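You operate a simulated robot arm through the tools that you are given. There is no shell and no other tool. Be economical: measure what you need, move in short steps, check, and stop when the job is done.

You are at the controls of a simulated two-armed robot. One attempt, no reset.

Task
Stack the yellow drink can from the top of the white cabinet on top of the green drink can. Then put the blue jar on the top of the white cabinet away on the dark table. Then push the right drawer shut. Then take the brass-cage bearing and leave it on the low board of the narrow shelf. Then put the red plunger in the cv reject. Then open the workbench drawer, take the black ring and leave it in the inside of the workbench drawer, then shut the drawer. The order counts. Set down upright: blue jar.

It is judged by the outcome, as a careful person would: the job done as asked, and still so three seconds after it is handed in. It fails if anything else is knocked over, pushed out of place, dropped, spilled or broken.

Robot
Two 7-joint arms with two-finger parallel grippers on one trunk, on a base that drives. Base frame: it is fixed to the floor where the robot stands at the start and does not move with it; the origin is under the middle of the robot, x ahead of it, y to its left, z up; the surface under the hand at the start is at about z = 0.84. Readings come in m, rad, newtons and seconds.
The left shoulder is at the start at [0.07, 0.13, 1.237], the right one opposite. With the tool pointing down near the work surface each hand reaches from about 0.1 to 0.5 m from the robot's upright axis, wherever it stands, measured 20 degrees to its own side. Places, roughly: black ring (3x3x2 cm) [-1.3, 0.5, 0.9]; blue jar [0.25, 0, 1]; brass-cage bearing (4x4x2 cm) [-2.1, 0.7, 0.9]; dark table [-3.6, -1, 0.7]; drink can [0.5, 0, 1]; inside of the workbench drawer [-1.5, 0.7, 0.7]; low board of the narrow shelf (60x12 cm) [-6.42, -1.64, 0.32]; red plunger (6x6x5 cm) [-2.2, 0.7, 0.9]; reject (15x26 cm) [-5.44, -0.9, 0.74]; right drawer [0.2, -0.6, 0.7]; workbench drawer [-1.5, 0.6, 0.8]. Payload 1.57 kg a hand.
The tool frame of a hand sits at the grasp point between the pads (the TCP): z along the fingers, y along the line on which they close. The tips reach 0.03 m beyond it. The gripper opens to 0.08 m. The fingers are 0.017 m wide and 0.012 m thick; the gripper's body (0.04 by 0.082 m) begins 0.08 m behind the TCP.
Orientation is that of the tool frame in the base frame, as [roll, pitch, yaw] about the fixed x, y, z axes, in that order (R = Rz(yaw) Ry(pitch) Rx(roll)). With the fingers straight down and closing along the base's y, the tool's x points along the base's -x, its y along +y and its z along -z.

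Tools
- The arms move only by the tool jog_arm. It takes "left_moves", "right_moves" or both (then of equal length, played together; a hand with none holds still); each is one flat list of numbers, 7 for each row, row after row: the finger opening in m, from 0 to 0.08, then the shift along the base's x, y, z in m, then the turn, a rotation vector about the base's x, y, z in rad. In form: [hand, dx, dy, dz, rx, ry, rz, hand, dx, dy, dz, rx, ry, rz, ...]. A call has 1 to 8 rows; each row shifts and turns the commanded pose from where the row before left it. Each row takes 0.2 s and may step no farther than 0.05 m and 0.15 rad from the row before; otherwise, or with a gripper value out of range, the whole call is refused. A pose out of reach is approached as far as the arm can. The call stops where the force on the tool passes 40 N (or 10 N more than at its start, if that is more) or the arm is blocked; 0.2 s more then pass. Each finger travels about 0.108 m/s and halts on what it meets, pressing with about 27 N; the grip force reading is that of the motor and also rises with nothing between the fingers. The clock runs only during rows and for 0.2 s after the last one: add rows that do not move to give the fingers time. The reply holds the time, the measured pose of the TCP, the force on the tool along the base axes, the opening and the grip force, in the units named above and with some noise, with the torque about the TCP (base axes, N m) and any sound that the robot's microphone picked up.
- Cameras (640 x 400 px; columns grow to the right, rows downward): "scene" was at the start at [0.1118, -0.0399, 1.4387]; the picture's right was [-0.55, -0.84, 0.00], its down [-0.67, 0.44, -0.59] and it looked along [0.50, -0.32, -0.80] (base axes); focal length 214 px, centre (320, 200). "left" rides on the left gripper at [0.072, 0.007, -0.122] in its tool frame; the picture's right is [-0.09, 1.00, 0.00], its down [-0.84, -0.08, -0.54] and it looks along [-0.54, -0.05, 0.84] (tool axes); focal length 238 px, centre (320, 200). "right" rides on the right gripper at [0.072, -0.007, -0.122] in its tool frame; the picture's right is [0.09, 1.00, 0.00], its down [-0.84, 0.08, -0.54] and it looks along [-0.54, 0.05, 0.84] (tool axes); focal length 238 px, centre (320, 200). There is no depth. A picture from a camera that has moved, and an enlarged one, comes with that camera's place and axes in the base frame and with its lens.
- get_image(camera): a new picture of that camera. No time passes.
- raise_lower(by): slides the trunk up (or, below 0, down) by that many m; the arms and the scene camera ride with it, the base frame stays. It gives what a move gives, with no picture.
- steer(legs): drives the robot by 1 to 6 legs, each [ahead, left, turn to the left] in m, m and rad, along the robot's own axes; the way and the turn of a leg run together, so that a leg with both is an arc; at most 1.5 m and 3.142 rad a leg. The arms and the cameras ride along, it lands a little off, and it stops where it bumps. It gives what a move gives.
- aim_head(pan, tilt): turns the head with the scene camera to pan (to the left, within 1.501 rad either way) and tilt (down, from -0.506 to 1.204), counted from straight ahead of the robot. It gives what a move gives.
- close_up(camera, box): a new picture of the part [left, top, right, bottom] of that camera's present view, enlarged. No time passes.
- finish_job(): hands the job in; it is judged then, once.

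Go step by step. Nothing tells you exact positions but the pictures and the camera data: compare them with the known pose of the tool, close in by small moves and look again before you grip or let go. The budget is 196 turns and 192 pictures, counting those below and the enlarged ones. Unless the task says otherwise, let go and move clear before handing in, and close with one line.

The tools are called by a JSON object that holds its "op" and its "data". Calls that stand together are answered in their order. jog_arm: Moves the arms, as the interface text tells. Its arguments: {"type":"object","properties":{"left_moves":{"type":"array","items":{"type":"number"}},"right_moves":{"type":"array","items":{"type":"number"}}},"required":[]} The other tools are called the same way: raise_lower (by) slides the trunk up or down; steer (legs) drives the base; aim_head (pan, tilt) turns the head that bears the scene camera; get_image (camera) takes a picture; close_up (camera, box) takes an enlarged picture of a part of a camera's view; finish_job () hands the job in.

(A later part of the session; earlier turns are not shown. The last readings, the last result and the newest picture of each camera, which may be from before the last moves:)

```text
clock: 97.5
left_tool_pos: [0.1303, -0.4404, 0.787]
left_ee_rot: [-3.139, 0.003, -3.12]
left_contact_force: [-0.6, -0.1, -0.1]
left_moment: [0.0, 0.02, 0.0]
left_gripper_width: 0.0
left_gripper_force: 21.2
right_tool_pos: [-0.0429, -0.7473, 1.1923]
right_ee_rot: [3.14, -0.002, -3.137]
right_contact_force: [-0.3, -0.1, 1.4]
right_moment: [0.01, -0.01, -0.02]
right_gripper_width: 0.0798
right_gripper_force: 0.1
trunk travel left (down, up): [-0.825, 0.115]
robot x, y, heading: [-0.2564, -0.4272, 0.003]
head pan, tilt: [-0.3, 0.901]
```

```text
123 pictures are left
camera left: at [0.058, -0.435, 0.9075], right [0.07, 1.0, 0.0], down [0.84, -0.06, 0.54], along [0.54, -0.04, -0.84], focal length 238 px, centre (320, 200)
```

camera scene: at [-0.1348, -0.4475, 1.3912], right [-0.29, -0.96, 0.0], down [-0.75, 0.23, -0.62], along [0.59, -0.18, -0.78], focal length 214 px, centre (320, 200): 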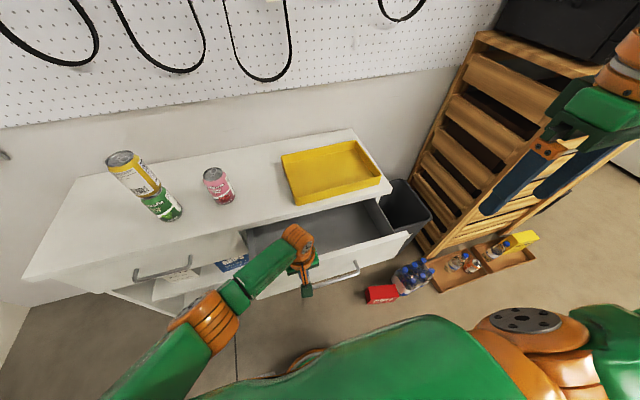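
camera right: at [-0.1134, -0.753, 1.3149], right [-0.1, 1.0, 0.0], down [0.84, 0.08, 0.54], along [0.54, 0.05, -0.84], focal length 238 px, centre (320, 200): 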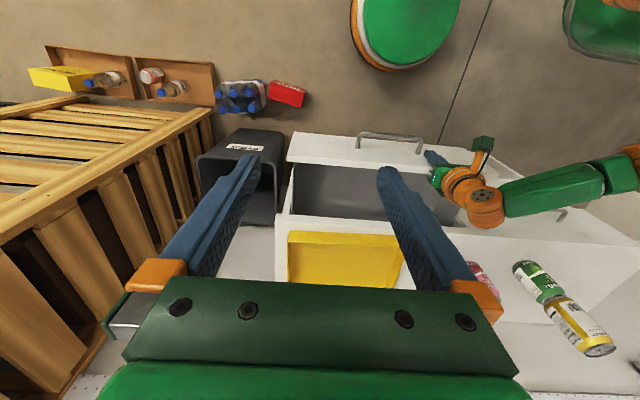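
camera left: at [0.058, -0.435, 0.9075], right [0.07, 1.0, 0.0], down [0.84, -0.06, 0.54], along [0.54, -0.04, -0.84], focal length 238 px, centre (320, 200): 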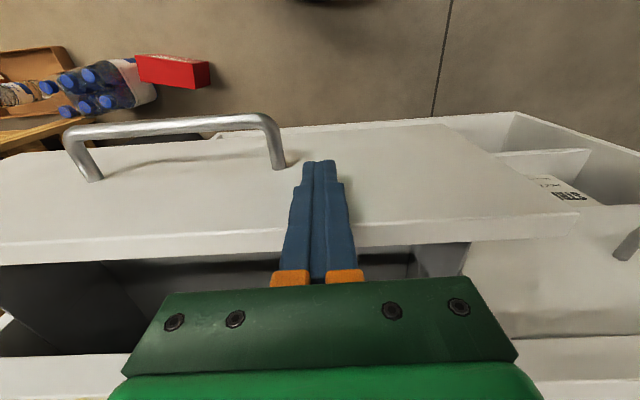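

The panel is moving with little resistance. I keep pushing.

{"op": "jog_arm", "data": {"left_moves": [0, 0.02, 0, 0, 0, 0, 0, 0, 0.02, 0, 0, 0, 0, 0, 0, 0.02, 0, 0, 0, 0, 0, 0, 0.015, 0, 0, 0, 0, 0]}}

{"op": "get_image", "data": {"camera": "left"}}

{"op": "get_image", "data": {"camera": "right"}}

```text
clock: 98.5
left_tool_pos: [0.1401, -0.435, 0.7928]
left_ee_rot: [3.141, 0.002, -3.119]
left_contact_force: [-1.1, -1.0, -0.3]
left_moment: [0.0, -0.02, -0.05]
left_gripper_width: 0.0
left_gripper_force: 21.3
left hand out of reach, approached as far as the arm can: row 1, 2, 3, 4
right_tool_pos: [-0.0439, -0.7458, 1.1933]
right_ee_rot: [-3.141, -0.002, -3.137]
right_contact_force: [0.1, -0.2, 0.0]
right_moment: [0.01, -0.04, 0.03]
right_gripper_width: 0.08
right_gripper_force: 0.1
trunk travel left (down, up): [-0.825, 0.115]
robot x, y, heading: [-0.2567, -0.4273, 0.004]
head pan, tilt: [-0.3, 0.901]
```

```text
122 pictures are left
camera left: at [0.0683, -0.4294, 0.9153], right [0.07, 1.0, 0.0], down [0.84, -0.06, 0.54], along [0.54, -0.04, -0.84], focal length 238 px, centre (320, 200)
```

left: 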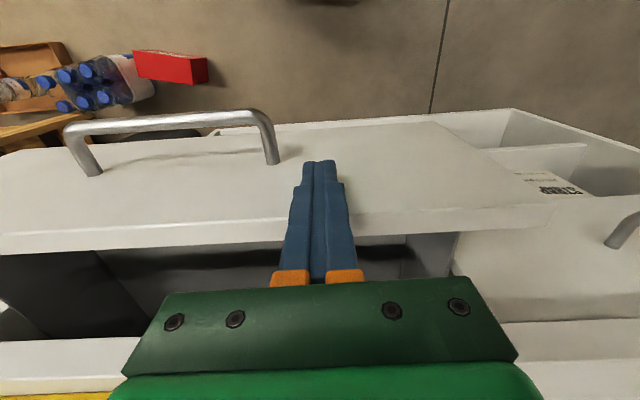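

```text
121 pictures are left
camera right: at [-0.1145, -0.753, 1.3151], right [-0.1, 1.0, 0.0], down [0.84, 0.08, 0.54], along [0.54, 0.05, -0.84], focal length 238 px, centre (320, 200)
```

right: 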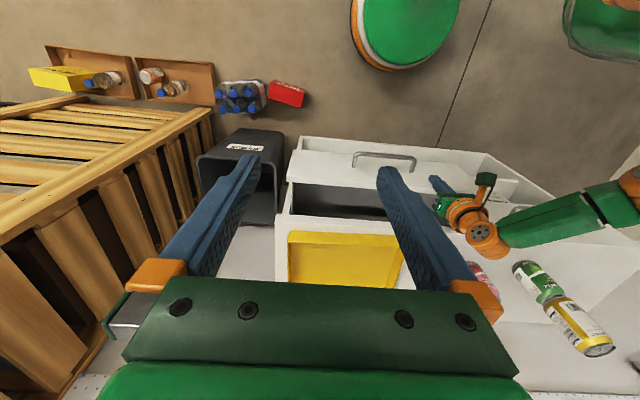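

Arm at its limit; the base will push the rest. I drive forward 6 cm.

{"op": "steer", "data": {"legs": [[0.06, 0, 0]]}}

{"op": "get_image", "data": {"camera": "right"}}

{"op": "get_image", "data": {"camera": "left"}}

```text
clock: 99.4
left_tool_pos: [0.1969, -0.4345, 0.7964]
left_ee_rot: [3.14, 0.01, -3.119]
left_contact_force: [-1.0, 0.6, 0.3]
left_moment: [0.0, -0.03, -0.03]
left_gripper_width: 0.0001
left_gripper_force: 21.3
right_tool_pos: [0.0095, -0.7438, 1.1931]
right_ee_rot: [-3.141, 0.007, -3.136]
right_contact_force: [-0.2, 0.8, 0.5]
right_moment: [-0.01, -0.06, 0.02]
right_gripper_width: 0.0798
right_gripper_force: 0.0
trunk travel left (down, up): [-0.825, 0.115]
robot x, y, heading: [-0.1979, -0.4263, 0.006]
head pan, tilt: [-0.3, 0.901]
```

```text
120 pictures are left
camera right: at [-0.0616, -0.7523, 1.316], right [-0.1, 1.0, 0.0], down [0.83, 0.08, 0.55], along [0.54, 0.05, -0.84], focal length 238 px, centre (320, 200)
```

right: 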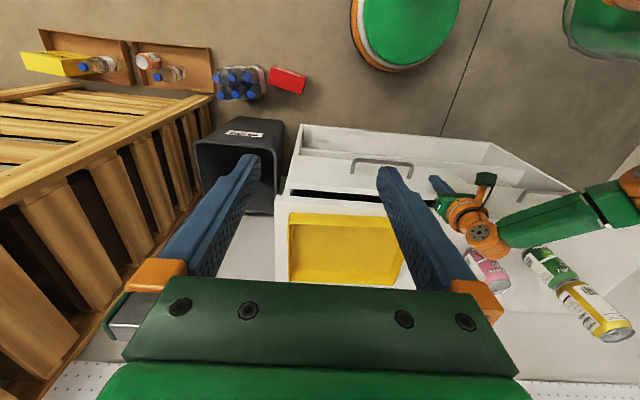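

```text
119 pictures are left
camera left: at [0.1234, -0.4286, 0.9172], right [0.07, 1.0, 0.0], down [0.83, -0.06, 0.55], along [0.55, -0.04, -0.84], focal length 238 px, centre (320, 200)
```

left: 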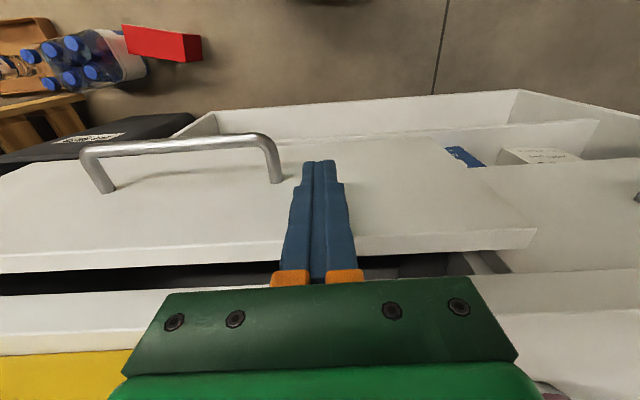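

About 3–4 cm remain. I drive 3 cm more.

{"op": "steer", "data": {"legs": [[0.03, 0, 0]]}}

{"op": "get_image", "data": {"camera": "left"}}

{"op": "get_image", "data": {"camera": "right"}}

```text
clock: 100.3
left_tool_pos: [0.2276, -0.4343, 0.7953]
left_ee_rot: [3.14, 0.006, -3.119]
left_contact_force: [-0.9, 0.8, 0.1]
left_moment: [-0.01, -0.03, 0.0]
left_gripper_width: 0.0
left_gripper_force: 21.2
right_tool_pos: [0.043, -0.7452, 1.1935]
right_ee_rot: [-3.142, 0.004, -3.137]
right_contact_force: [-0.2, 0.2, 0.6]
right_moment: [0.03, -0.02, -0.01]
right_gripper_width: 0.08
right_gripper_force: 0.0
trunk travel left (down, up): [-0.825, 0.115]
robot x, y, heading: [-0.1691, -0.4258, 0.003]
head pan, tilt: [-0.3, 0.901]
```

```text
118 pictures are left
camera left: at [0.1555, -0.4284, 0.9164], right [0.07, 1.0, 0.0], down [0.84, -0.06, 0.55], along [0.55, -0.04, -0.84], focal length 238 px, centre (320, 200)
```

left: 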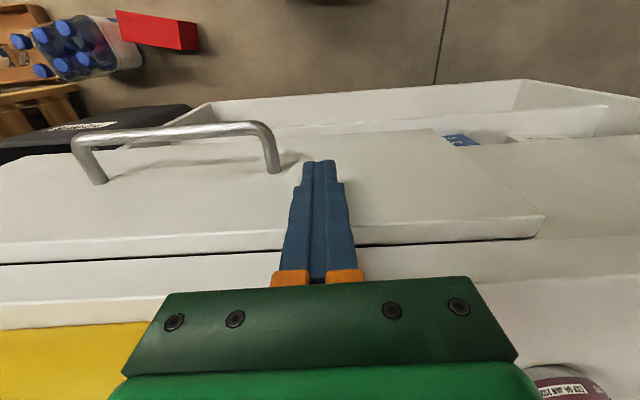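

```text
117 pictures are left
camera right: at [-0.0286, -0.7522, 1.3157], right [-0.1, 1.0, 0.0], down [0.83, 0.08, 0.55], along [0.54, 0.05, -0.84], focal length 238 px, centre (320, 200)
```

right: 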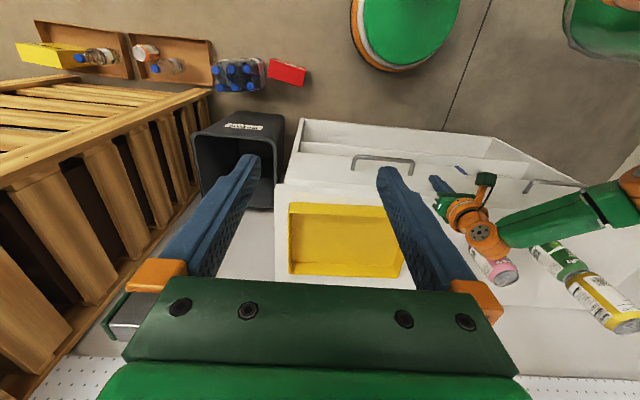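

Almost shut, thin gap left. I push a bit more and zoom.

{"op": "steer", "data": {"legs": [[0.015, 0, 0]]}}

{"op": "close_up", "data": {"camera": "left", "box": [340, 100, 640, 300]}}

{"op": "close_up", "data": {"camera": "right", "box": [270, 110, 590, 230]}}

```text
clock: 101.0
left_tool_pos: [0.2435, -0.4347, 0.7944]
left_ee_rot: [3.141, 0.005, -3.119]
left_contact_force: [-0.6, 0.3, 0.2]
left_moment: [0.0, 0.0, 0.02]
left_gripper_width: 0.0
left_gripper_force: 22.0
right_tool_pos: [0.0597, -0.7445, 1.1942]
right_ee_rot: [3.14, 0.003, -3.135]
right_contact_force: [0.0, 0.5, 0.2]
right_moment: [-0.02, -0.04, -0.02]
right_gripper_width: 0.0799
right_gripper_force: 0.1
trunk travel left (down, up): [-0.825, 0.115]
robot x, y, heading: [-0.1542, -0.4241, 0.0]
head pan, tilt: [-0.3, 0.901]
```

```text
2.00 times, centred on (490, 200) of left
camera zoom: at [0.1715, -0.4284, 0.9159], right [0.07, 1.0, 0.0], down [0.84, -0.06, 0.55], along [0.54, -0.04, -0.84], focal length 477 px, centre (-20, 200)
```

zoom: 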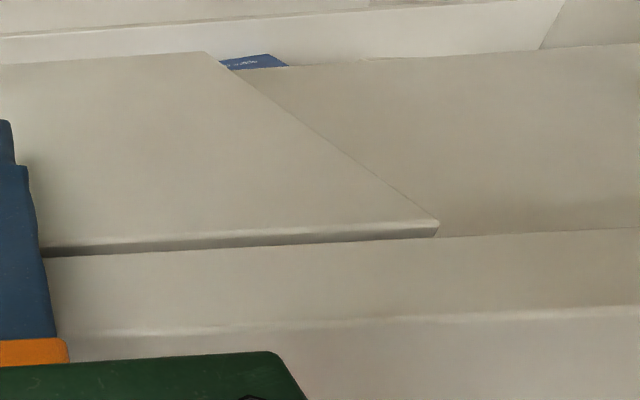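

```text
2.00 times, centred on (430, 170) of right
camera zoom: at [-0.0122, -0.7521, 1.3155], right [-0.1, 1.0, 0.0], down [0.83, 0.08, 0.54], along [0.54, 0.05, -0.84], focal length 477 px, centre (100, 260)
```

zoom: 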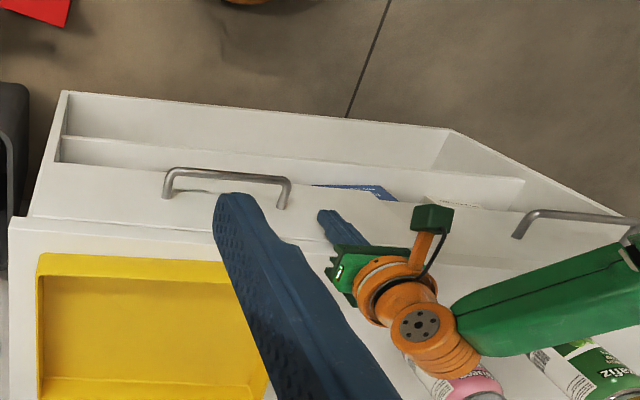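

Still a slight protrusion; another 1 cm, until resistance.

{"op": "steer", "data": {"legs": [[0.012, 0, 0]]}}

{"op": "close_up", "data": {"camera": "left", "box": [340, 100, 640, 300]}}

```text
clock: 101.8
left_tool_pos: [0.2513, -0.4337, 0.7948]
left_ee_rot: [3.139, 0.003, -3.118]
left_contact_force: [-32.2, -1.1, -17.0]
left_moment: [0.25, -0.68, -0.42]
left_gripper_width: 0.0
left_gripper_force: 21.4
right_tool_pos: [0.0661, -0.7456, 1.193]
right_ee_rot: [-3.141, 0.007, -3.134]
right_contact_force: [0.3, 0.2, 0.7]
right_moment: [-0.03, 0.05, 0.01]
right_gripper_width: 0.08
right_gripper_force: 0.0
trunk travel left (down, up): [-0.825, 0.115]
robot x, y, heading: [-0.1424, -0.4231, 0.004]
head pan, tilt: [-0.3, 0.901]
```

```text
2.00 times, centred on (490, 200) of left
camera zoom: at [0.1788, -0.4284, 0.9163], right [0.07, 1.0, 0.0], down [0.84, -0.06, 0.54], along [0.54, -0.04, -0.84], focal length 477 px, centre (-20, 200)
```

zoom: 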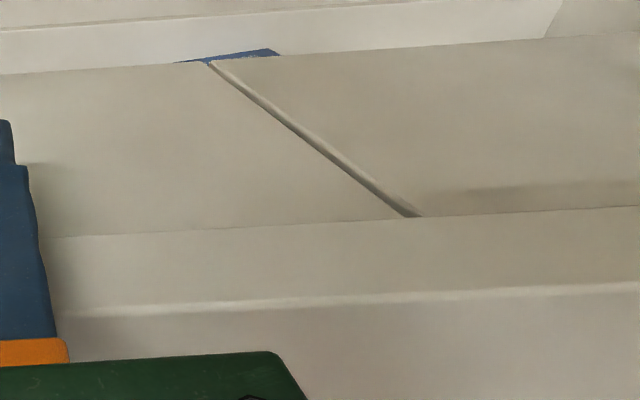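

The drawer is shut (resistance 32 N, flush). I back straight off, lift the left hand and turn toward the workbench.

{"op": "steer", "data": {"legs": [[-0.5, 0, 0]]}}

{"op": "jog_arm", "data": {"left_moves": [0.04, -0.03, 0.03, 0.045, 0, 0, 0, 0.08, -0.03, 0.03, 0.045, 0, 0, 0, 0.08, -0.03, 0.03, 0.045, 0, 0, 0, 0.08, -0.03, 0.03, 0.045, 0, 0, 0, 0.08, -0.02, 0.03, 0.045, 0, 0, 0, 0.08, 0, 0.0, 0.04, 0, 0, 0]}}

{"op": "get_image", "data": {"camera": "scene"}}

{"op": "steer", "data": {"legs": [[0, 0, 1.57], [0.3, 0, 0], [0, 1.45, 0]]}}

{"op": "aim_head", "data": {"pan": 0, "tilt": 0.7}}

{"op": "get_image", "data": {"camera": "scene"}}

```text
clock: 104.7
left_tool_pos: [-0.2446, -0.4363, 0.7918]
left_ee_rot: [-3.141, -0.006, -3.118]
left_contact_force: [0.5, -0.8, -0.1]
left_moment: [0.03, 0.01, 0.03]
left_gripper_width: 0.0
left_gripper_force: 21.1
right_tool_pos: [-0.4258, -0.7469, 1.1934]
right_ee_rot: [-3.141, -0.001, -3.136]
right_contact_force: [-0.3, -0.6, -0.1]
right_moment: [-0.01, 0.01, -0.04]
right_gripper_width: 0.08
right_gripper_force: 0.0
trunk travel left (down, up): [-0.825, 0.115]
robot x, y, heading: [-0.6432, -0.4234, 0.002]
head pan, tilt: [-0.3, 0.901]
```

```text
refused: row 1 steps farther than a row can; nothing moved
```

```text
113 pictures are left
camera scene: at [-0.5182, -0.4488, 1.3911], right [-0.29, -0.96, 0.0], down [-0.75, 0.23, -0.62], along [0.59, -0.18, -0.78], focal length 214 px, centre (320, 200)
```

scene: 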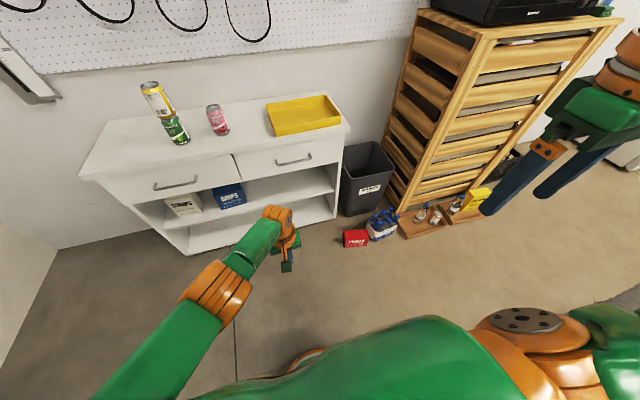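

```text
clock: 117.4
left_tool_pos: [-2.085, 0.2405, 0.7914]
left_ee_rot: [3.14, -0.003, -1.539]
left_contact_force: [-0.6, 0.1, 0.3]
left_moment: [-0.02, 0.0, 0.02]
left_gripper_width: 0.0
left_gripper_force: 20.8
right_tool_pos: [-1.7728, 0.0613, 1.1923]
right_ee_rot: [-3.14, 0.001, -1.56]
right_contact_force: [0.0, 0.8, 1.0]
right_moment: [-0.01, 0.03, 0.0]
right_gripper_width: 0.0799
right_gripper_force: 0.1
trunk travel left (down, up): [-0.825, 0.115]
robot x, y, heading: [-2.0926, -0.1552, 1.584]
head pan, tilt: [-0.3, 0.901]
```

```text
clock: 118.2
left_tool_pos: [-2.0854, 0.2414, 0.7921]
left_ee_rot: [3.14, -0.003, -1.538]
left_contact_force: [-0.3, 0.2, -0.4]
left_moment: [-0.01, -0.02, 0.02]
left_gripper_width: 0.0
left_gripper_force: 21.4
right_tool_pos: [-1.7737, 0.0604, 1.1928]
right_ee_rot: [-3.141, 0.0, -1.557]
right_contact_force: [0.6, -0.5, 0.1]
right_moment: [-0.02, -0.03, 0.01]
right_gripper_width: 0.0801
right_gripper_force: 0.1
trunk travel left (down, up): [-0.825, 0.115]
robot x, y, heading: [-2.0884, -0.1531, 1.59]
head pan, tilt: [0.0, 0.7]
```

```text
112 pictures are left
camera scene: at [-2.0926, -0.02, 1.4074], right [1.0, 0.01, 0.0], down [0.01, -0.64, -0.76], along [-0.01, 0.76, -0.64], focal length 214 px, centre (320, 200)
```

scene: 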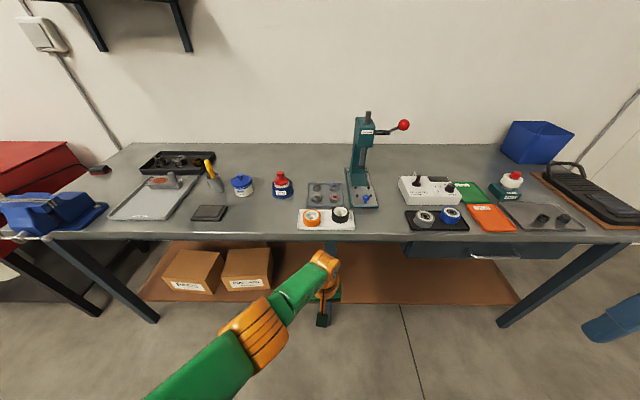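

The drawer is flush and the stack stands. Facing the workbench now; I raise the left hand in smaller steps and zoom over the bench.

{"op": "jog_arm", "data": {"left_moves": [0.04, 0, -0.02, 0.04, 0, 0, 0, 0.08, 0, -0.02, 0.04, 0, 0, 0, 0.08, 0, -0.02, 0.04, 0, 0, 0, 0.08, 0, 0, 0.045, 0, 0, 0, 0.08, 0, 0, 0.045, 0, 0, 0, 0.08, 0, 0.0, 0.045, 0, 0, 0]}}

{"op": "close_up", "data": {"camera": "scene", "box": [210, 110, 410, 235]}}

{"op": "close_up", "data": {"camera": "scene", "box": [390, 150, 610, 270]}}

{"op": "close_up", "data": {"camera": "scene", "box": [90, 130, 250, 240]}}

```text
clock: 119.6
left_tool_pos: [-2.0849, 0.1807, 1.0474]
left_ee_rot: [3.138, -0.004, -1.537]
left_contact_force: [-0.7, -0.8, 0.4]
left_moment: [-0.01, -0.01, -0.01]
left_gripper_width: 0.08
left_gripper_force: 0.0
right_tool_pos: [-1.7727, 0.0607, 1.1926]
right_ee_rot: [3.141, 0.003, -1.557]
right_contact_force: [0.1, 0.6, -0.3]
right_moment: [0.02, -0.03, 0.0]
right_gripper_width: 0.0802
right_gripper_force: 0.0
trunk travel left (down, up): [-0.825, 0.115]
robot x, y, heading: [-2.094, -0.1578, 1.579]
head pan, tilt: [0.0, 0.7]
```

```text
3.20 times, centred on (310, 172) of scene
camera zoom: at [-2.0923, -0.0206, 1.4074], right [1.0, 0.01, 0.0], down [0.01, -0.64, -0.77], along [-0.01, 0.77, -0.64], focal length 686 px, centre (352, 288)
```

zoom: 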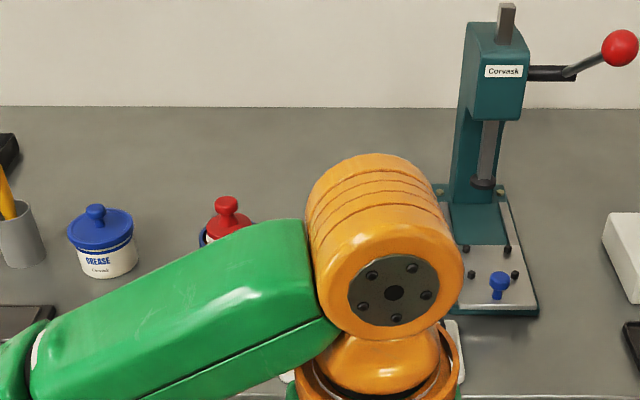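

```text
2.91 times, centred on (500, 210) of scene
camera zoom: at [-2.0923, -0.0206, 1.4074], right [1.0, 0.01, 0.0], down [0.01, -0.64, -0.77], along [-0.01, 0.77, -0.64], focal length 624 px, centre (-204, 171)
```

zoom: 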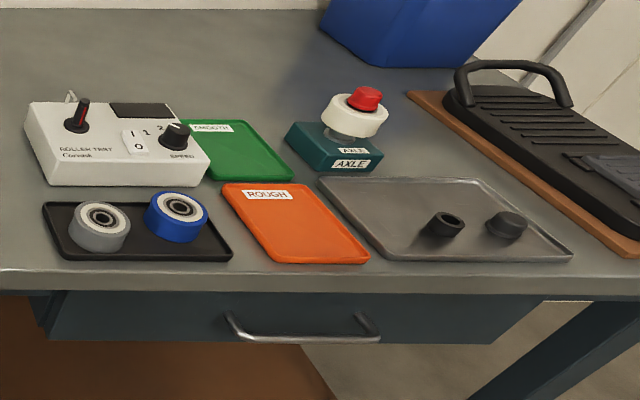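

```text
3.64 times, centred on (170, 185) of scene
camera zoom: at [-2.0923, -0.0206, 1.4074], right [1.0, 0.01, 0.0], down [0.01, -0.64, -0.77], along [-0.01, 0.77, -0.64], focal length 780 px, centre (866, 254)
```

zoom: 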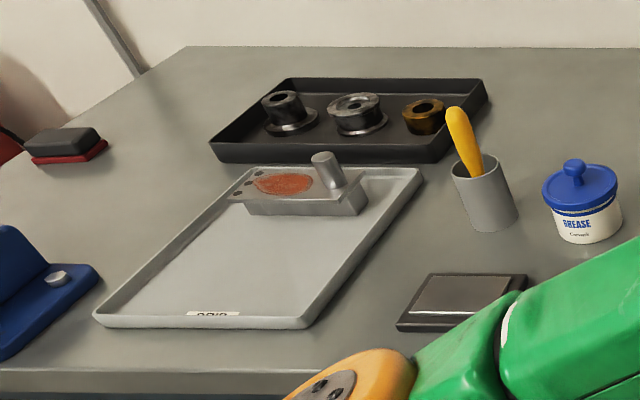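

The arm hides the bearing plate; I lower the hand briefly (still in front of the bench) and zoom in.

{"op": "jog_arm", "data": {"left_moves": [0.08, -0.04, 0, -0.02, 0, 0, 0, 0.08, -0.04, 0, -0.03, 0, 0, 0, 0.08, -0.04, 0, -0.03, 0, 0, 0, 0.08, -0.04, 0, -0.03, 0, 0, 0, 0.08, -0.04, 0, -0.02, 0, 0, 0]}}

{"op": "close_up", "data": {"camera": "scene", "box": [220, 150, 400, 240]}}

```text
clock: 120.8
left_tool_pos: [-2.2872, 0.176, 0.9203]
left_ee_rot: [-3.142, -0.004, -1.539]
left_contact_force: [-1.1, 0.8, -0.1]
left_moment: [0.01, 0.02, 0.01]
left_gripper_width: 0.0802
left_gripper_force: 0.1
right_tool_pos: [-1.775, 0.0618, 1.1942]
right_ee_rot: [-3.141, 0.003, -1.559]
right_contact_force: [-0.4, 0.1, 0.6]
right_moment: [-0.04, -0.01, 0.03]
right_gripper_width: 0.0801
right_gripper_force: 0.1
trunk travel left (down, up): [-0.825, 0.115]
robot x, y, heading: [-2.0941, -0.1556, 1.587]
head pan, tilt: [0.0, 0.7]
```

```text
3.56 times, centred on (310, 195) of scene
camera zoom: at [-2.0946, -0.0205, 1.4075], right [1.0, 0.01, 0.0], down [0.01, -0.64, -0.77], along [-0.01, 0.77, -0.64], focal length 763 px, centre (356, 218)
```

zoom: 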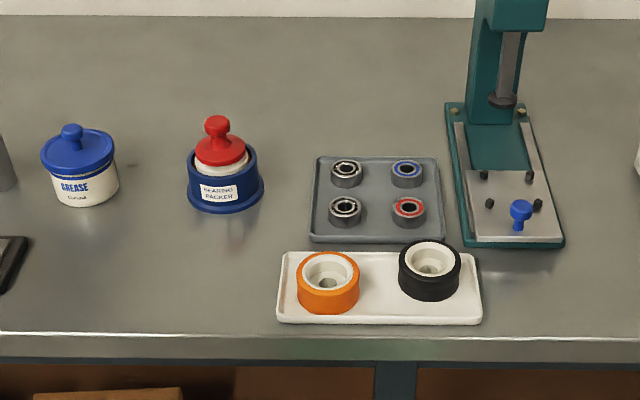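

The brass-cage bearing should be one of the two unsealed ones at left on the grey plate (≈(-2.116, 0.646) or (-2.115, 0.717)); the red plunger sits in the "bearing packer" at ≈(-2.247, 0.642). I raise the left hand, drive up to the bench, and look from above.

{"op": "jog_arm", "data": {"left_moves": [0.08, -0.02, 0, 0.045, 0, 0, 0, 0.08, -0.02, 0, 0.045, 0, 0, 0, 0.08, -0.02, 0, 0.045, 0, 0, 0, 0.08, -0.02, 0, 0.045, 0, 0, 0, 0.08, 0, 0, 0.045, 0, 0, 0]}}

{"op": "steer", "data": {"legs": [[0.3, 0.12, 0]]}}

{"op": "get_image", "data": {"camera": "right"}}

{"op": "get_image", "data": {"camera": "left"}}

```text
clock: 122.0
left_tool_pos: [-2.367, 0.1774, 1.1426]
left_ee_rot: [3.14, -0.005, -1.54]
left_contact_force: [-0.6, -0.5, 0.8]
left_moment: [0.02, 0.02, -0.02]
left_gripper_width: 0.08
left_gripper_force: 0.1
right_tool_pos: [-1.7722, 0.062, 1.1915]
right_ee_rot: [3.141, 0.002, -1.559]
right_contact_force: [0.1, 0.0, -1.3]
right_moment: [0.01, -0.01, -0.02]
right_gripper_width: 0.0799
right_gripper_force: 0.2
trunk travel left (down, up): [-0.825, 0.115]
robot x, y, heading: [-2.0891, -0.1571, 1.583]
head pan, tilt: [0.0, 0.7]
```

```text
clock: 124.1
left_tool_pos: [-2.4946, 0.4698, 1.1438]
left_ee_rot: [3.139, -0.001, -1.527]
left_contact_force: [0.8, 0.3, -0.1]
left_moment: [0.03, -0.03, -0.02]
left_gripper_width: 0.0799
left_gripper_force: 0.2
right_tool_pos: [-1.8992, 0.358, 1.1933]
right_ee_rot: [3.141, 0.002, -1.548]
right_contact_force: [0.2, 0.7, 0.5]
right_moment: [0.02, 0.01, -0.03]
right_gripper_width: 0.08
right_gripper_force: 0.0
trunk travel left (down, up): [-0.825, 0.115]
robot x, y, heading: [-2.2197, 0.1403, 1.596]
head pan, tilt: [0.0, 0.7]
```

```text
107 pictures are left
camera right: at [-1.8897, 0.286, 1.3152], right [-0.99, -0.12, 0.0], down [-0.1, 0.83, 0.54], along [-0.06, 0.54, -0.84], focal length 238 px, centre (320, 200)
```

right: 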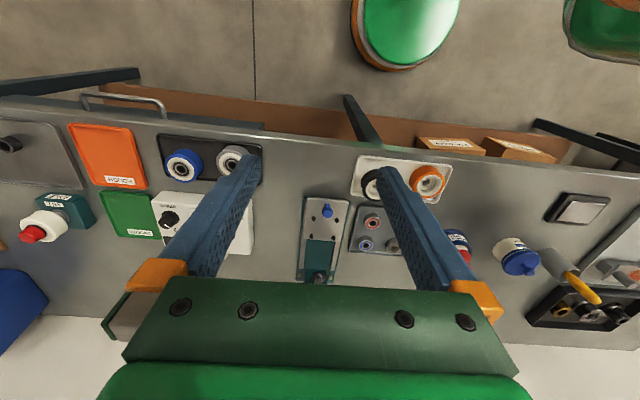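

```text
106 pictures are left
camera left: at [-2.4974, 0.3985, 1.2654], right [-1.0, 0.05, 0.0], down [0.04, 0.84, 0.54], along [0.03, 0.54, -0.84], focal length 238 px, centre (320, 200)
```

left: 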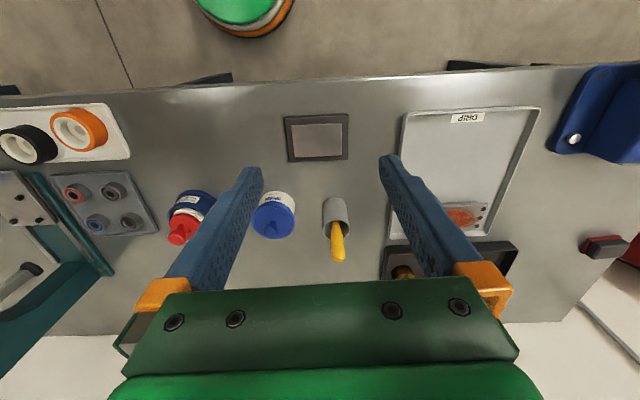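

{"op": "close_up", "data": {"camera": "left", "box": [40, 160, 220, 260]}}

```text
3.56 times, centred on (130, 210) of left
camera zoom: at [-2.4974, 0.3985, 1.2654], right [-1.0, 0.05, 0.0], down [0.04, 0.84, 0.54], along [0.03, 0.54, -0.84], focal length 848 px, centre (996, 164)
```

zoom: 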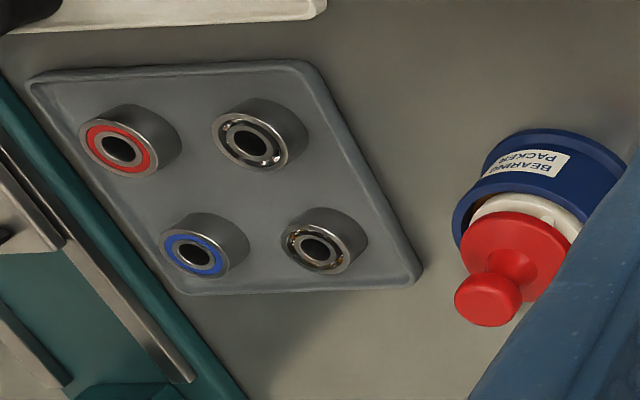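

The brass-tinted cage is the back-left one (≈(-2.115, 0.717)). I edge the base closer and bring the right hand in front of it, tilting the fingers forward to extend reach.

{"op": "steer", "data": {"legs": [[0.06, 0, -0.02]]}}

{"op": "jog_arm", "data": {"right_moves": [0.06, -0.044, 0, -0.01, 0.14, 0, 0, 0.06, -0.044, 0, -0.01, 0.14, 0, 0, 0.06, -0.044, 0.01, -0.01, 0.14, 0, 0, 0.06, -0.044, 0.01, -0.01, 0.14, 0, 0, 0.06, -0.044, 0.01, -0.01, 0.14, 0, 0]}}

{"op": "get_image", "data": {"camera": "right"}}

{"op": "get_image", "data": {"camera": "scene"}}

```text
clock: 125.1
left_tool_pos: [-2.4888, 0.5265, 1.1443]
left_ee_rot: [-3.141, 0.004, -1.546]
left_contact_force: [0.4, -0.7, -1.3]
left_moment: [0.05, 0.07, 0.02]
left_gripper_width: 0.0799
left_gripper_force: 0.0
right_tool_pos: [-1.8967, 0.4061, 1.1942]
right_ee_rot: [-3.141, 0.008, -1.567]
right_contact_force: [0.1, -1.1, 0.6]
right_moment: [0.07, -0.01, -0.02]
right_gripper_width: 0.0799
right_gripper_force: 0.2
trunk travel left (down, up): [-0.825, 0.115]
robot x, y, heading: [-2.2157, 0.1972, 1.572]
head pan, tilt: [0.0, 0.7]
```

```text
clock: 126.2
left_tool_pos: [-2.493, 0.5354, 1.1412]
left_ee_rot: [-3.141, -0.005, -1.545]
left_contact_force: [0.2, 0.1, -0.8]
left_moment: [0.04, -0.03, -0.01]
left_gripper_width: 0.0802
left_gripper_force: 0.0
right_tool_pos: [-2.0959, 0.446, 1.1709]
right_ee_rot: [-3.021, 0.622, -1.432]
right_contact_force: [74.1, 46.1, 14.3]
right_moment: [-5.38, 5.01, 10.31]
right_gripper_width: 0.0598
right_gripper_force: 0.0
right hand out of reach, approached as far as the arm can: row 4, 5
trunk travel left (down, up): [-0.825, 0.115]
robot x, y, heading: [-2.2187, 0.1983, 1.576]
head pan, tilt: [0.0, 0.7]
stopped in row 5 (right hand): the force on the tool passed its limit at 318 N (the readings are from after the stop); the commanded pose is now the measured one
```

```text
104 pictures are left
camera right: at [-2.0835, 0.3171, 1.2287], right [-0.98, -0.14, -0.15], down [-0.19, 0.35, 0.92], along [-0.08, 0.93, -0.37], focal length 238 px, centre (320, 200)
```

right: 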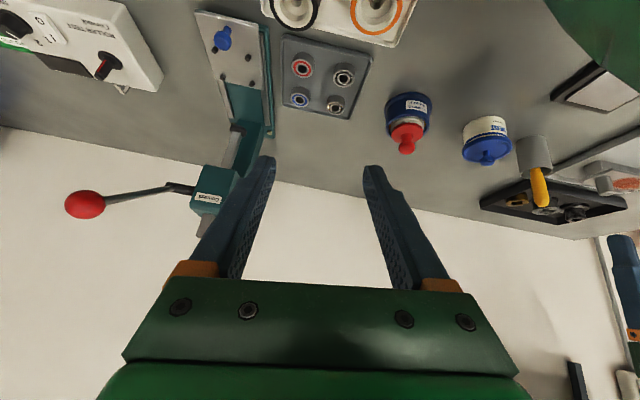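

```text
103 pictures are left
camera scene: at [-2.2204, 0.334, 1.4073], right [1.0, 0.0, 0.0], down [0.01, -0.64, -0.76], along [0.0, 0.76, -0.64], focal length 214 px, centre (320, 200)
```

scene: 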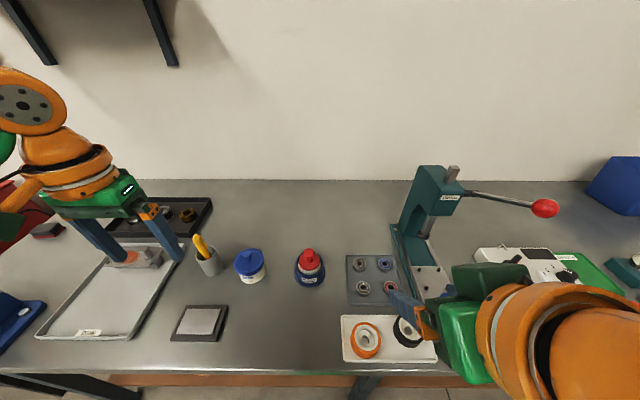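

The right wrist came too close to the robot's own trunk. I ease it back out to the right and forward.

{"op": "jog_arm", "data": {"right_moves": [0.06, 0.04, 0.01, 0.0, 0, 0, 0, 0.06, 0.04, 0.02, 0, 0, 0, 0]}}

{"op": "get_image", "data": {"camera": "scene"}}

```text
clock: 126.8
left_tool_pos: [-2.4889, 0.5365, 1.1429]
left_ee_rot: [3.137, -0.005, -1.547]
left_contact_force: [-0.1, 0.0, 0.2]
left_moment: [-0.02, -0.01, 0.02]
left_gripper_width: 0.0799
left_gripper_force: 0.0
right_tool_pos: [-2.0122, 0.4794, 1.1732]
right_ee_rot: [-3.038, 0.619, -1.449]
right_contact_force: [0.0, 1.0, -1.3]
right_moment: [-0.04, 0.02, 0.04]
right_gripper_width: 0.0598
right_gripper_force: 0.1
right hand out of reach, approached as far as the arm can: row 1
trunk travel left (down, up): [-0.825, 0.115]
robot x, y, heading: [-2.2181, 0.1989, 1.57]
head pan, tilt: [0.0, 0.7]
```

```text
102 pictures are left
camera scene: at [-2.2146, 0.3351, 1.4072], right [1.0, 0.0, 0.0], down [0.0, -0.65, -0.76], along [0.0, 0.76, -0.65], focal length 214 px, centre (320, 200)
```

scene: 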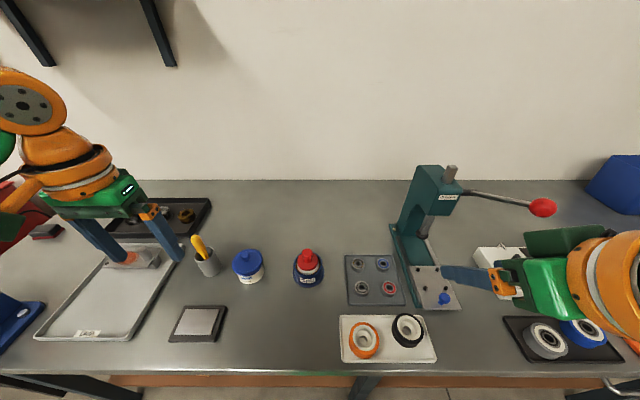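

Freed, nothing was touched. I go around via a more forward path: forward first, then left to above the bearing row.

{"op": "jog_arm", "data": {"right_moves": [0.06, 0, 0.03, 0.0, 0, 0, 0, 0.06, -0.02, 0.03, 0, 0, 0, 0, 0.06, -0.036, 0.01, 0, 0, 0, 0, 0.06, -0.036, 0.01, 0, 0, 0, 0]}}

{"op": "get_image", "data": {"camera": "right"}}

{"op": "get_image", "data": {"camera": "scene"}}

```text
clock: 127.8
left_tool_pos: [-2.4912, 0.5367, 1.1424]
left_ee_rot: [-3.141, -0.005, -1.546]
left_contact_force: [0.2, 0.8, -1.5]
left_moment: [-0.04, 0.01, 0.0]
left_gripper_width: 0.0799
left_gripper_force: 0.1
right_tool_pos: [-2.1063, 0.5598, 1.1748]
right_ee_rot: [-3.035, 0.62, -1.448]
right_contact_force: [-0.6, -1.1, 0.8]
right_moment: [0.0, -0.02, -0.01]
right_gripper_width: 0.0601
right_gripper_force: 0.0
trunk travel left (down, up): [-0.825, 0.115]
robot x, y, heading: [-2.2171, 0.1969, 1.573]
head pan, tilt: [0.0, 0.7]
```

```text
101 pictures are left
camera right: at [-2.0956, 0.4308, 1.233], right [-0.98, -0.14, -0.14], down [-0.18, 0.35, 0.92], along [-0.08, 0.93, -0.37], focal length 238 px, centre (320, 200)
```

right: 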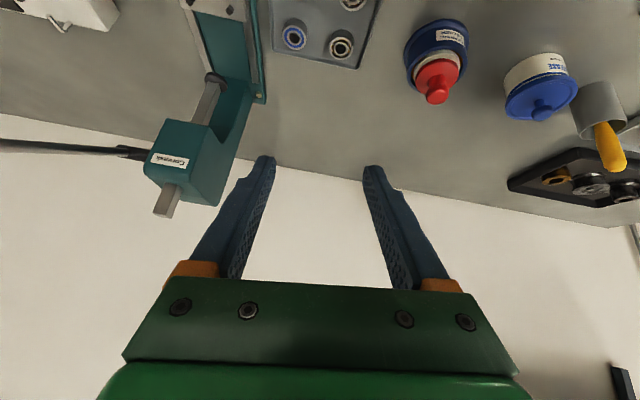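

```text
100 pictures are left
camera scene: at [-2.2183, 0.3355, 1.4072], right [1.0, 0.0, 0.0], down [0.0, -0.65, -0.76], along [0.0, 0.76, -0.65], focal length 214 px, centre (320, 200)
```

scene: 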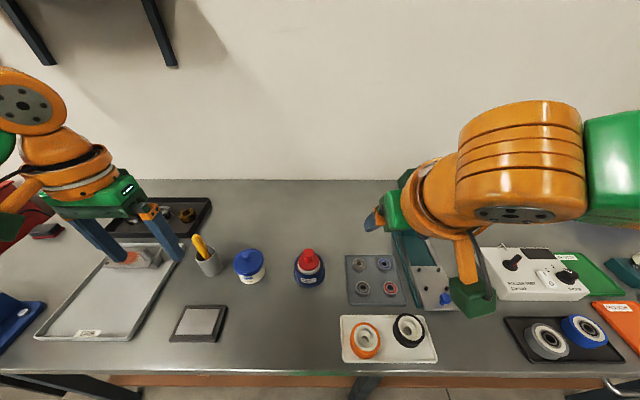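

I correct the small residual twist and approach along the tool axis to a pre-grasp point 8 cm short of the brass-cage bearing.

{"op": "jog_arm", "data": {"right_moves": [0.06, 0, 0.013, -0.045, 0, 0.045, -0.03, 0.06, 0, 0.014, -0.045, 0, 0.042, -0.03, 0.06, 0, 0.013, -0.045, 0, 0, 0, 0.06, -0.002, 0.014, -0.045, 0, 0, 0, 0.06, 0, 0.013, -0.04, 0, 0, 0]}}

{"op": "get_image", "data": {"camera": "right"}}

{"op": "close_up", "data": {"camera": "scene", "box": [300, 220, 500, 345]}}

```text
clock: 129.0
left_tool_pos: [-2.4892, 0.5354, 1.1429]
left_ee_rot: [3.14, -0.006, -1.546]
left_contact_force: [0.9, -0.5, 0.4]
left_moment: [0.03, 0.01, 0.01]
left_gripper_width: 0.08
left_gripper_force: 0.0
right_tool_pos: [-2.0907, 0.6221, 0.966]
right_ee_rot: [3.138, 0.627, -1.569]
right_contact_force: [-0.1, 0.2, 0.2]
right_moment: [0.02, 0.03, 0.01]
right_gripper_width: 0.0601
right_gripper_force: 0.0
right hand out of reach, approached as far as the arm can: row 5
trunk travel left (down, up): [-0.825, 0.115]
robot x, y, heading: [-2.2164, 0.1959, 1.577]
head pan, tilt: [0.0, 0.7]
```

```text
99 pictures are left
camera right: at [-2.0821, 0.4925, 1.0219], right [-1.0, -0.08, -0.05], down [-0.08, 0.36, 0.93], along [-0.05, 0.93, -0.36], focal length 238 px, centre (320, 200)
```

right: 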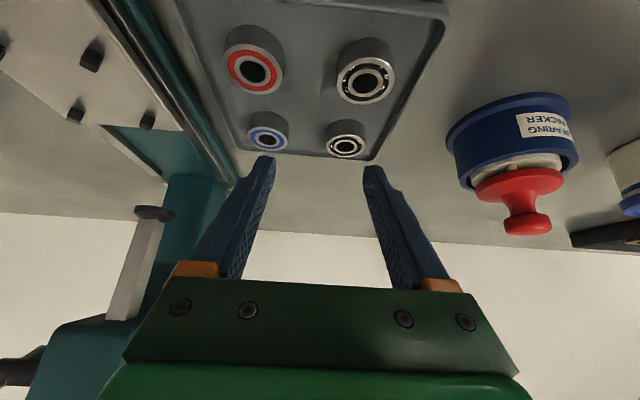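

```text
3.20 times, centred on (400, 282) of scene
camera zoom: at [-2.2165, 0.3342, 1.4074], right [1.0, 0.0, 0.0], down [0.0, -0.64, -0.76], along [0.0, 0.76, -0.64], focal length 686 px, centre (64, -64)
```

zoom: 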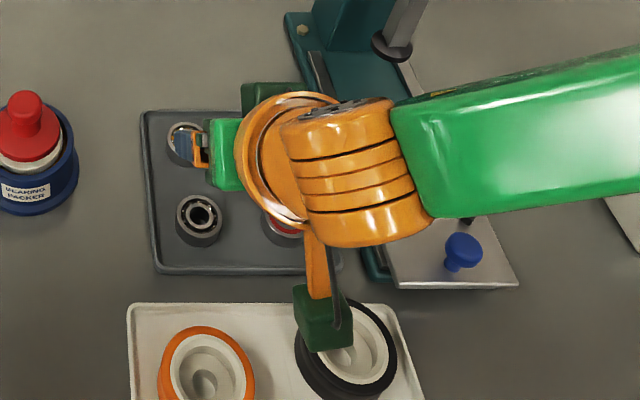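

{"op": "close_up", "data": {"camera": "right", "box": [200, 10, 420, 170]}}

```text
2.50 times, centred on (310, 90) of right
camera zoom: at [-2.0821, 0.4925, 1.0219], right [-1.0, -0.08, -0.05], down [-0.08, 0.36, 0.93], along [-0.05, 0.93, -0.36], focal length 596 px, centre (345, 475)
```

zoom: 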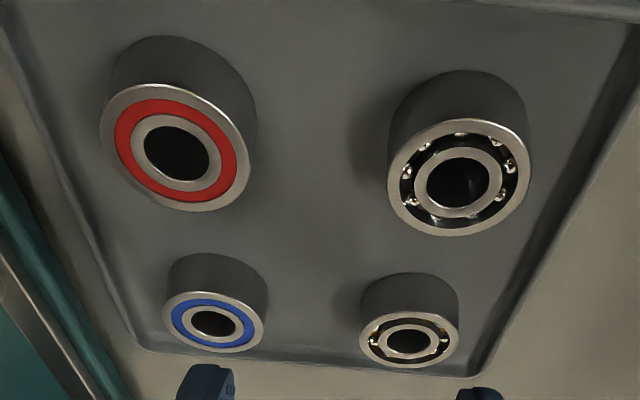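

{"op": "close_up", "data": {"camera": "right", "box": [310, 30, 410, 165]}}

```text
2.96 times, centred on (360, 98) of right
camera zoom: at [-2.0821, 0.4925, 1.0219], right [-1.0, -0.08, -0.05], down [-0.08, 0.36, 0.93], along [-0.05, 0.93, -0.36], focal length 706 px, centre (202, 504)
```

zoom: 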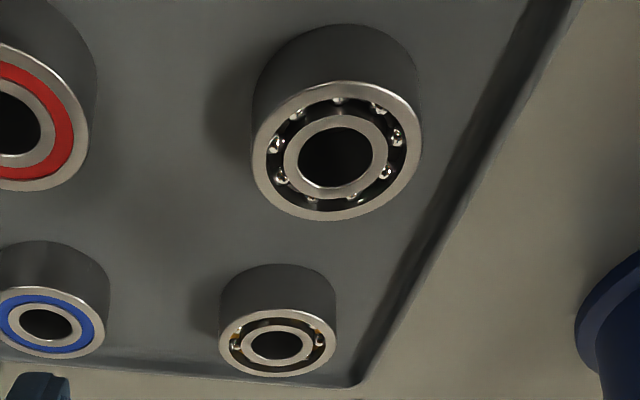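

That confirms the back one has the brass cage. Combining views puts its top centre at (-2.112, 0.667, 0.90). I align x first.

{"op": "jog_arm", "data": {"right_moves": [0.06, -0.011, -0.004, 0.0, 0, 0, 0, 0.06, -0.01, 0.0, 0, 0, 0, 0]}}

{"op": "get_image", "data": {"camera": "right"}}

```text
clock: 129.6
left_tool_pos: [-2.4899, 0.5354, 1.1427]
left_ee_rot: [3.141, -0.004, -1.546]
left_contact_force: [-0.5, 0.0, 0.2]
left_moment: [0.03, -0.02, 0.04]
left_gripper_width: 0.08
left_gripper_force: 0.1
right_tool_pos: [-2.1005, 0.6136, 0.9751]
right_ee_rot: [3.14, 0.628, -1.57]
right_contact_force: [0.1, 0.9, -0.3]
right_moment: [0.01, 0.0, 0.02]
right_gripper_width: 0.0598
right_gripper_force: 0.1
right hand out of reach, approached as far as the arm can: row 1, 2
trunk travel left (down, up): [-0.825, 0.115]
robot x, y, heading: [-2.2171, 0.201, 1.575]
head pan, tilt: [0.0, 0.7]
```

```text
95 pictures are left
camera right: at [-2.0913, 0.4832, 1.0323], right [-1.0, -0.08, -0.05], down [-0.08, 0.36, 0.93], along [-0.05, 0.93, -0.36], focal length 238 px, centre (320, 200)
```

right: 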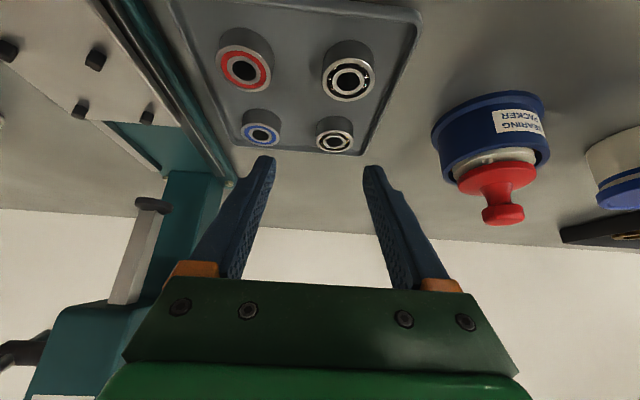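

The tilt limits the wrist. I reduce the tilt, lift a little, and lower the trunk to gain reach instead.

{"op": "jog_arm", "data": {"right_moves": [0.06, 0, 0, 0.04, -0.14, 0, 0, 0.06, 0, 0, 0.04, -0.14, 0, 0, 0.06, -0.006, 0, 0.01, -0.14, 0, 0, 0.06, -0.006, 0.01, 0.0, 0, 0, 0]}}

{"op": "raise_lower", "data": {"by": -0.08}}

{"op": "get_image", "data": {"camera": "right"}}

```text
clock: 130.6
left_tool_pos: [-2.4895, 0.5347, 1.1427]
left_ee_rot: [3.141, -0.003, -1.546]
left_contact_force: [0.0, 0.9, 0.6]
left_moment: [0.0, 0.0, -0.01]
left_gripper_width: 0.0799
left_gripper_force: 0.1
right_tool_pos: [-2.097, 0.6126, 1.065]
right_ee_rot: [3.137, 0.207, -1.569]
right_contact_force: [-0.7, -0.6, -0.8]
right_moment: [0.04, 0.01, 0.01]
right_gripper_width: 0.0601
right_gripper_force: 0.0
right hand out of reach, approached as far as the arm can: row 3, 4
trunk travel left (down, up): [-0.825, 0.115]
robot x, y, heading: [-2.217, 0.1983, 1.576]
head pan, tilt: [0.0, 0.7]
```

```text
clock: 131.8
left_tool_pos: [-2.4901, 0.5348, 1.0617]
left_ee_rot: [3.142, -0.002, -1.548]
left_contact_force: [-0.2, -0.6, 0.3]
left_moment: [0.01, 0.0, -0.01]
left_gripper_width: 0.08
left_gripper_force: 0.1
right_tool_pos: [-2.0976, 0.6138, 0.9843]
right_ee_rot: [3.138, 0.206, -1.57]
right_contact_force: [-0.2, 1.3, -0.4]
right_moment: [-0.01, -0.03, 0.0]
right_gripper_width: 0.06
right_gripper_force: 0.0
trunk travel left (down, up): [-0.745, 0.195]
robot x, y, heading: [-2.2151, 0.197, 1.577]
head pan, tilt: [0.0, 0.7]
```

```text
94 pictures are left
camera right: at [-2.0899, 0.517, 1.0894], right [-1.0, -0.09, -0.02], down [-0.08, 0.71, 0.7], along [-0.05, 0.7, -0.71], focal length 238 px, centre (320, 200)
```

right: 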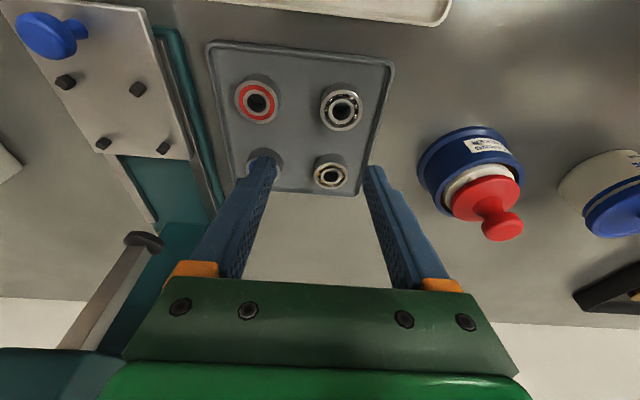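

{"op": "jog_arm", "data": {"right_moves": [0.06, -0.008, 0.012, -0.01, -0.05, 0, 0, 0.06, -0.008, 0.015, -0.01, -0.05, 0, 0]}}

{"op": "get_image", "data": {"camera": "scene"}}

```text
clock: 132.4
left_tool_pos: [-2.4894, 0.5364, 1.0619]
left_ee_rot: [3.141, -0.005, -1.546]
left_contact_force: [-0.7, 0.3, 0.3]
left_moment: [0.0, -0.03, -0.02]
left_gripper_width: 0.08
left_gripper_force: 0.1
right_tool_pos: [-2.0827, 0.611, 0.9651]
right_ee_rot: [3.139, 0.108, -1.569]
right_contact_force: [0.6, -0.7, 0.6]
right_moment: [0.01, -0.02, 0.0]
right_gripper_width: 0.0599
right_gripper_force: 0.1
right hand out of reach, approached as far as the arm can: row 1, 2
trunk travel left (down, up): [-0.745, 0.195]
robot x, y, heading: [-2.2158, 0.2006, 1.576]
head pan, tilt: [0.0, 0.7]
```

```text
93 pictures are left
camera scene: at [-2.2168, 0.3339, 1.3274], right [1.0, 0.0, 0.0], down [0.0, -0.64, -0.76], along [0.0, 0.76, -0.64], focal length 214 px, centre (320, 200)
```

scene: 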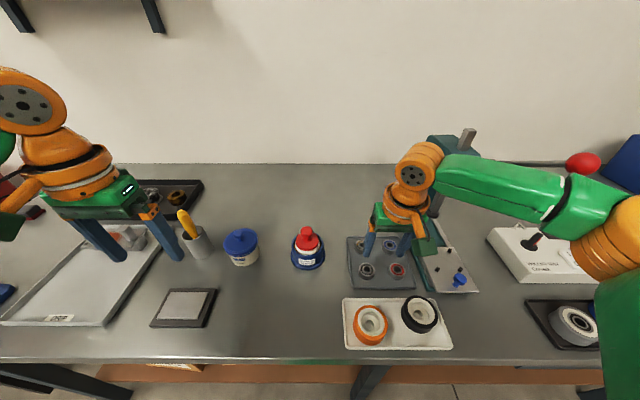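

The right wrist seems to be at a joint limit; since the bearing is round I yaw the hand along with the forearm and try again.

{"op": "jog_arm", "data": {"right_moves": [0.06, 0, 0, 0.01, 0, 0, 0.15, 0.06, 0, 0, 0, 0, 0, 0.15, 0.06, 0, 0, 0, 0, 0, 0.15, 0.06, -0.01, 0.01, 0, 0, 0, 0, 0.06, -0.01, 0.015, 0, 0, 0, 0]}}

{"op": "get_image", "data": {"camera": "right"}}

```text
clock: 133.6
left_tool_pos: [-2.4897, 0.536, 1.0622]
left_ee_rot: [3.14, -0.003, -1.546]
left_contact_force: [-0.6, -0.5, 0.3]
left_moment: [-0.02, 0.01, -0.02]
left_gripper_width: 0.0801
left_gripper_force: 0.0
right_tool_pos: [-2.0864, 0.6145, 0.9744]
right_ee_rot: [3.139, 0.109, -1.121]
right_contact_force: [0.4, -0.2, -0.2]
right_moment: [-0.01, 0.01, 0.0]
right_gripper_width: 0.06
right_gripper_force: 0.0
right hand out of reach, approached as far as the arm can: row 4, 5
trunk travel left (down, up): [-0.745, 0.195]
robot x, y, heading: [-2.2162, 0.197, 1.575]
head pan, tilt: [0.0, 0.7]
```

```text
92 pictures are left
camera right: at [-2.0422, 0.5412, 1.0888], right [-0.86, -0.52, -0.01], down [-0.4, 0.66, 0.63], along [-0.32, 0.54, -0.78], focal length 238 px, centre (320, 200)
```

right: 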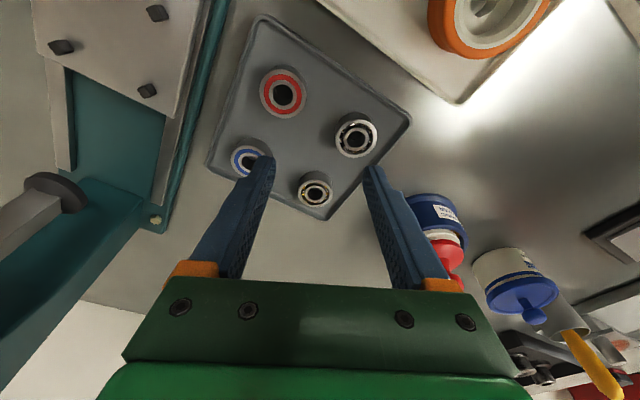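

This is a true limit for the right arm in this posture. The left arm has better proven reach, so I retract the right arm, then shift the base right so that the left hand faces the bearing.

{"op": "jog_arm", "data": {"right_moves": [0.08, 0.01, -0.03, 0.03, 0, 0, -0.12, 0.08, 0.02, -0.03, 0.03, 0, 0, -0.12, 0.08, 0.03, -0.02, 0.03, 0, 0, -0.12, 0.08, 0.035, -0.02, 0.025, 0, 0, -0.1, 0.08, 0.035, -0.03, 0.015, -0.1, 0, 0, 0.08, 0.04, -0.02, 0, 0, 0, 0, 0.08, 0.04, -0.02, 0, 0, 0, 0]}}

{"op": "get_image", "data": {"camera": "scene"}}

```text
clock: 135.2
left_tool_pos: [-2.4895, 0.5345, 1.0638]
left_ee_rot: [3.139, -0.004, -1.548]
left_contact_force: [-0.2, -1.1, 0.8]
left_moment: [0.0, 0.03, -0.01]
left_gripper_width: 0.0801
left_gripper_force: 0.0
right_tool_pos: [-1.8763, 0.443, 1.1067]
right_ee_rot: [3.138, 0.008, -1.579]
right_contact_force: [-0.4, 0.4, -0.1]
right_moment: [0.04, 0.0, 0.04]
right_gripper_width: 0.0801
right_gripper_force: 0.1
trunk travel left (down, up): [-0.745, 0.195]
robot x, y, heading: [-2.2144, 0.1931, 1.58]
head pan, tilt: [0.0, 0.7]
```

```text
91 pictures are left
camera scene: at [-2.2153, 0.3321, 1.3276], right [1.0, 0.0, 0.0], down [0.0, -0.64, -0.77], along [0.0, 0.77, -0.64], focal length 214 px, centre (320, 200)
```

scene: 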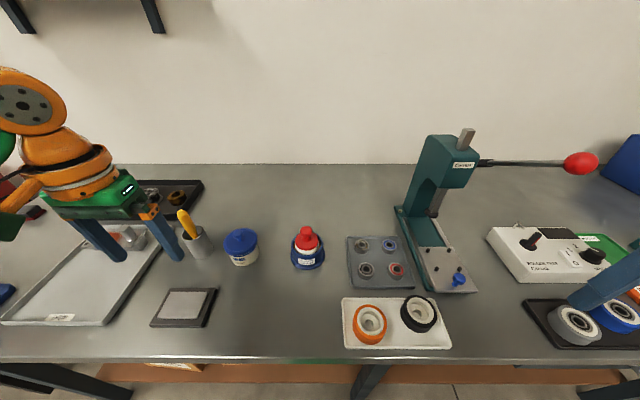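

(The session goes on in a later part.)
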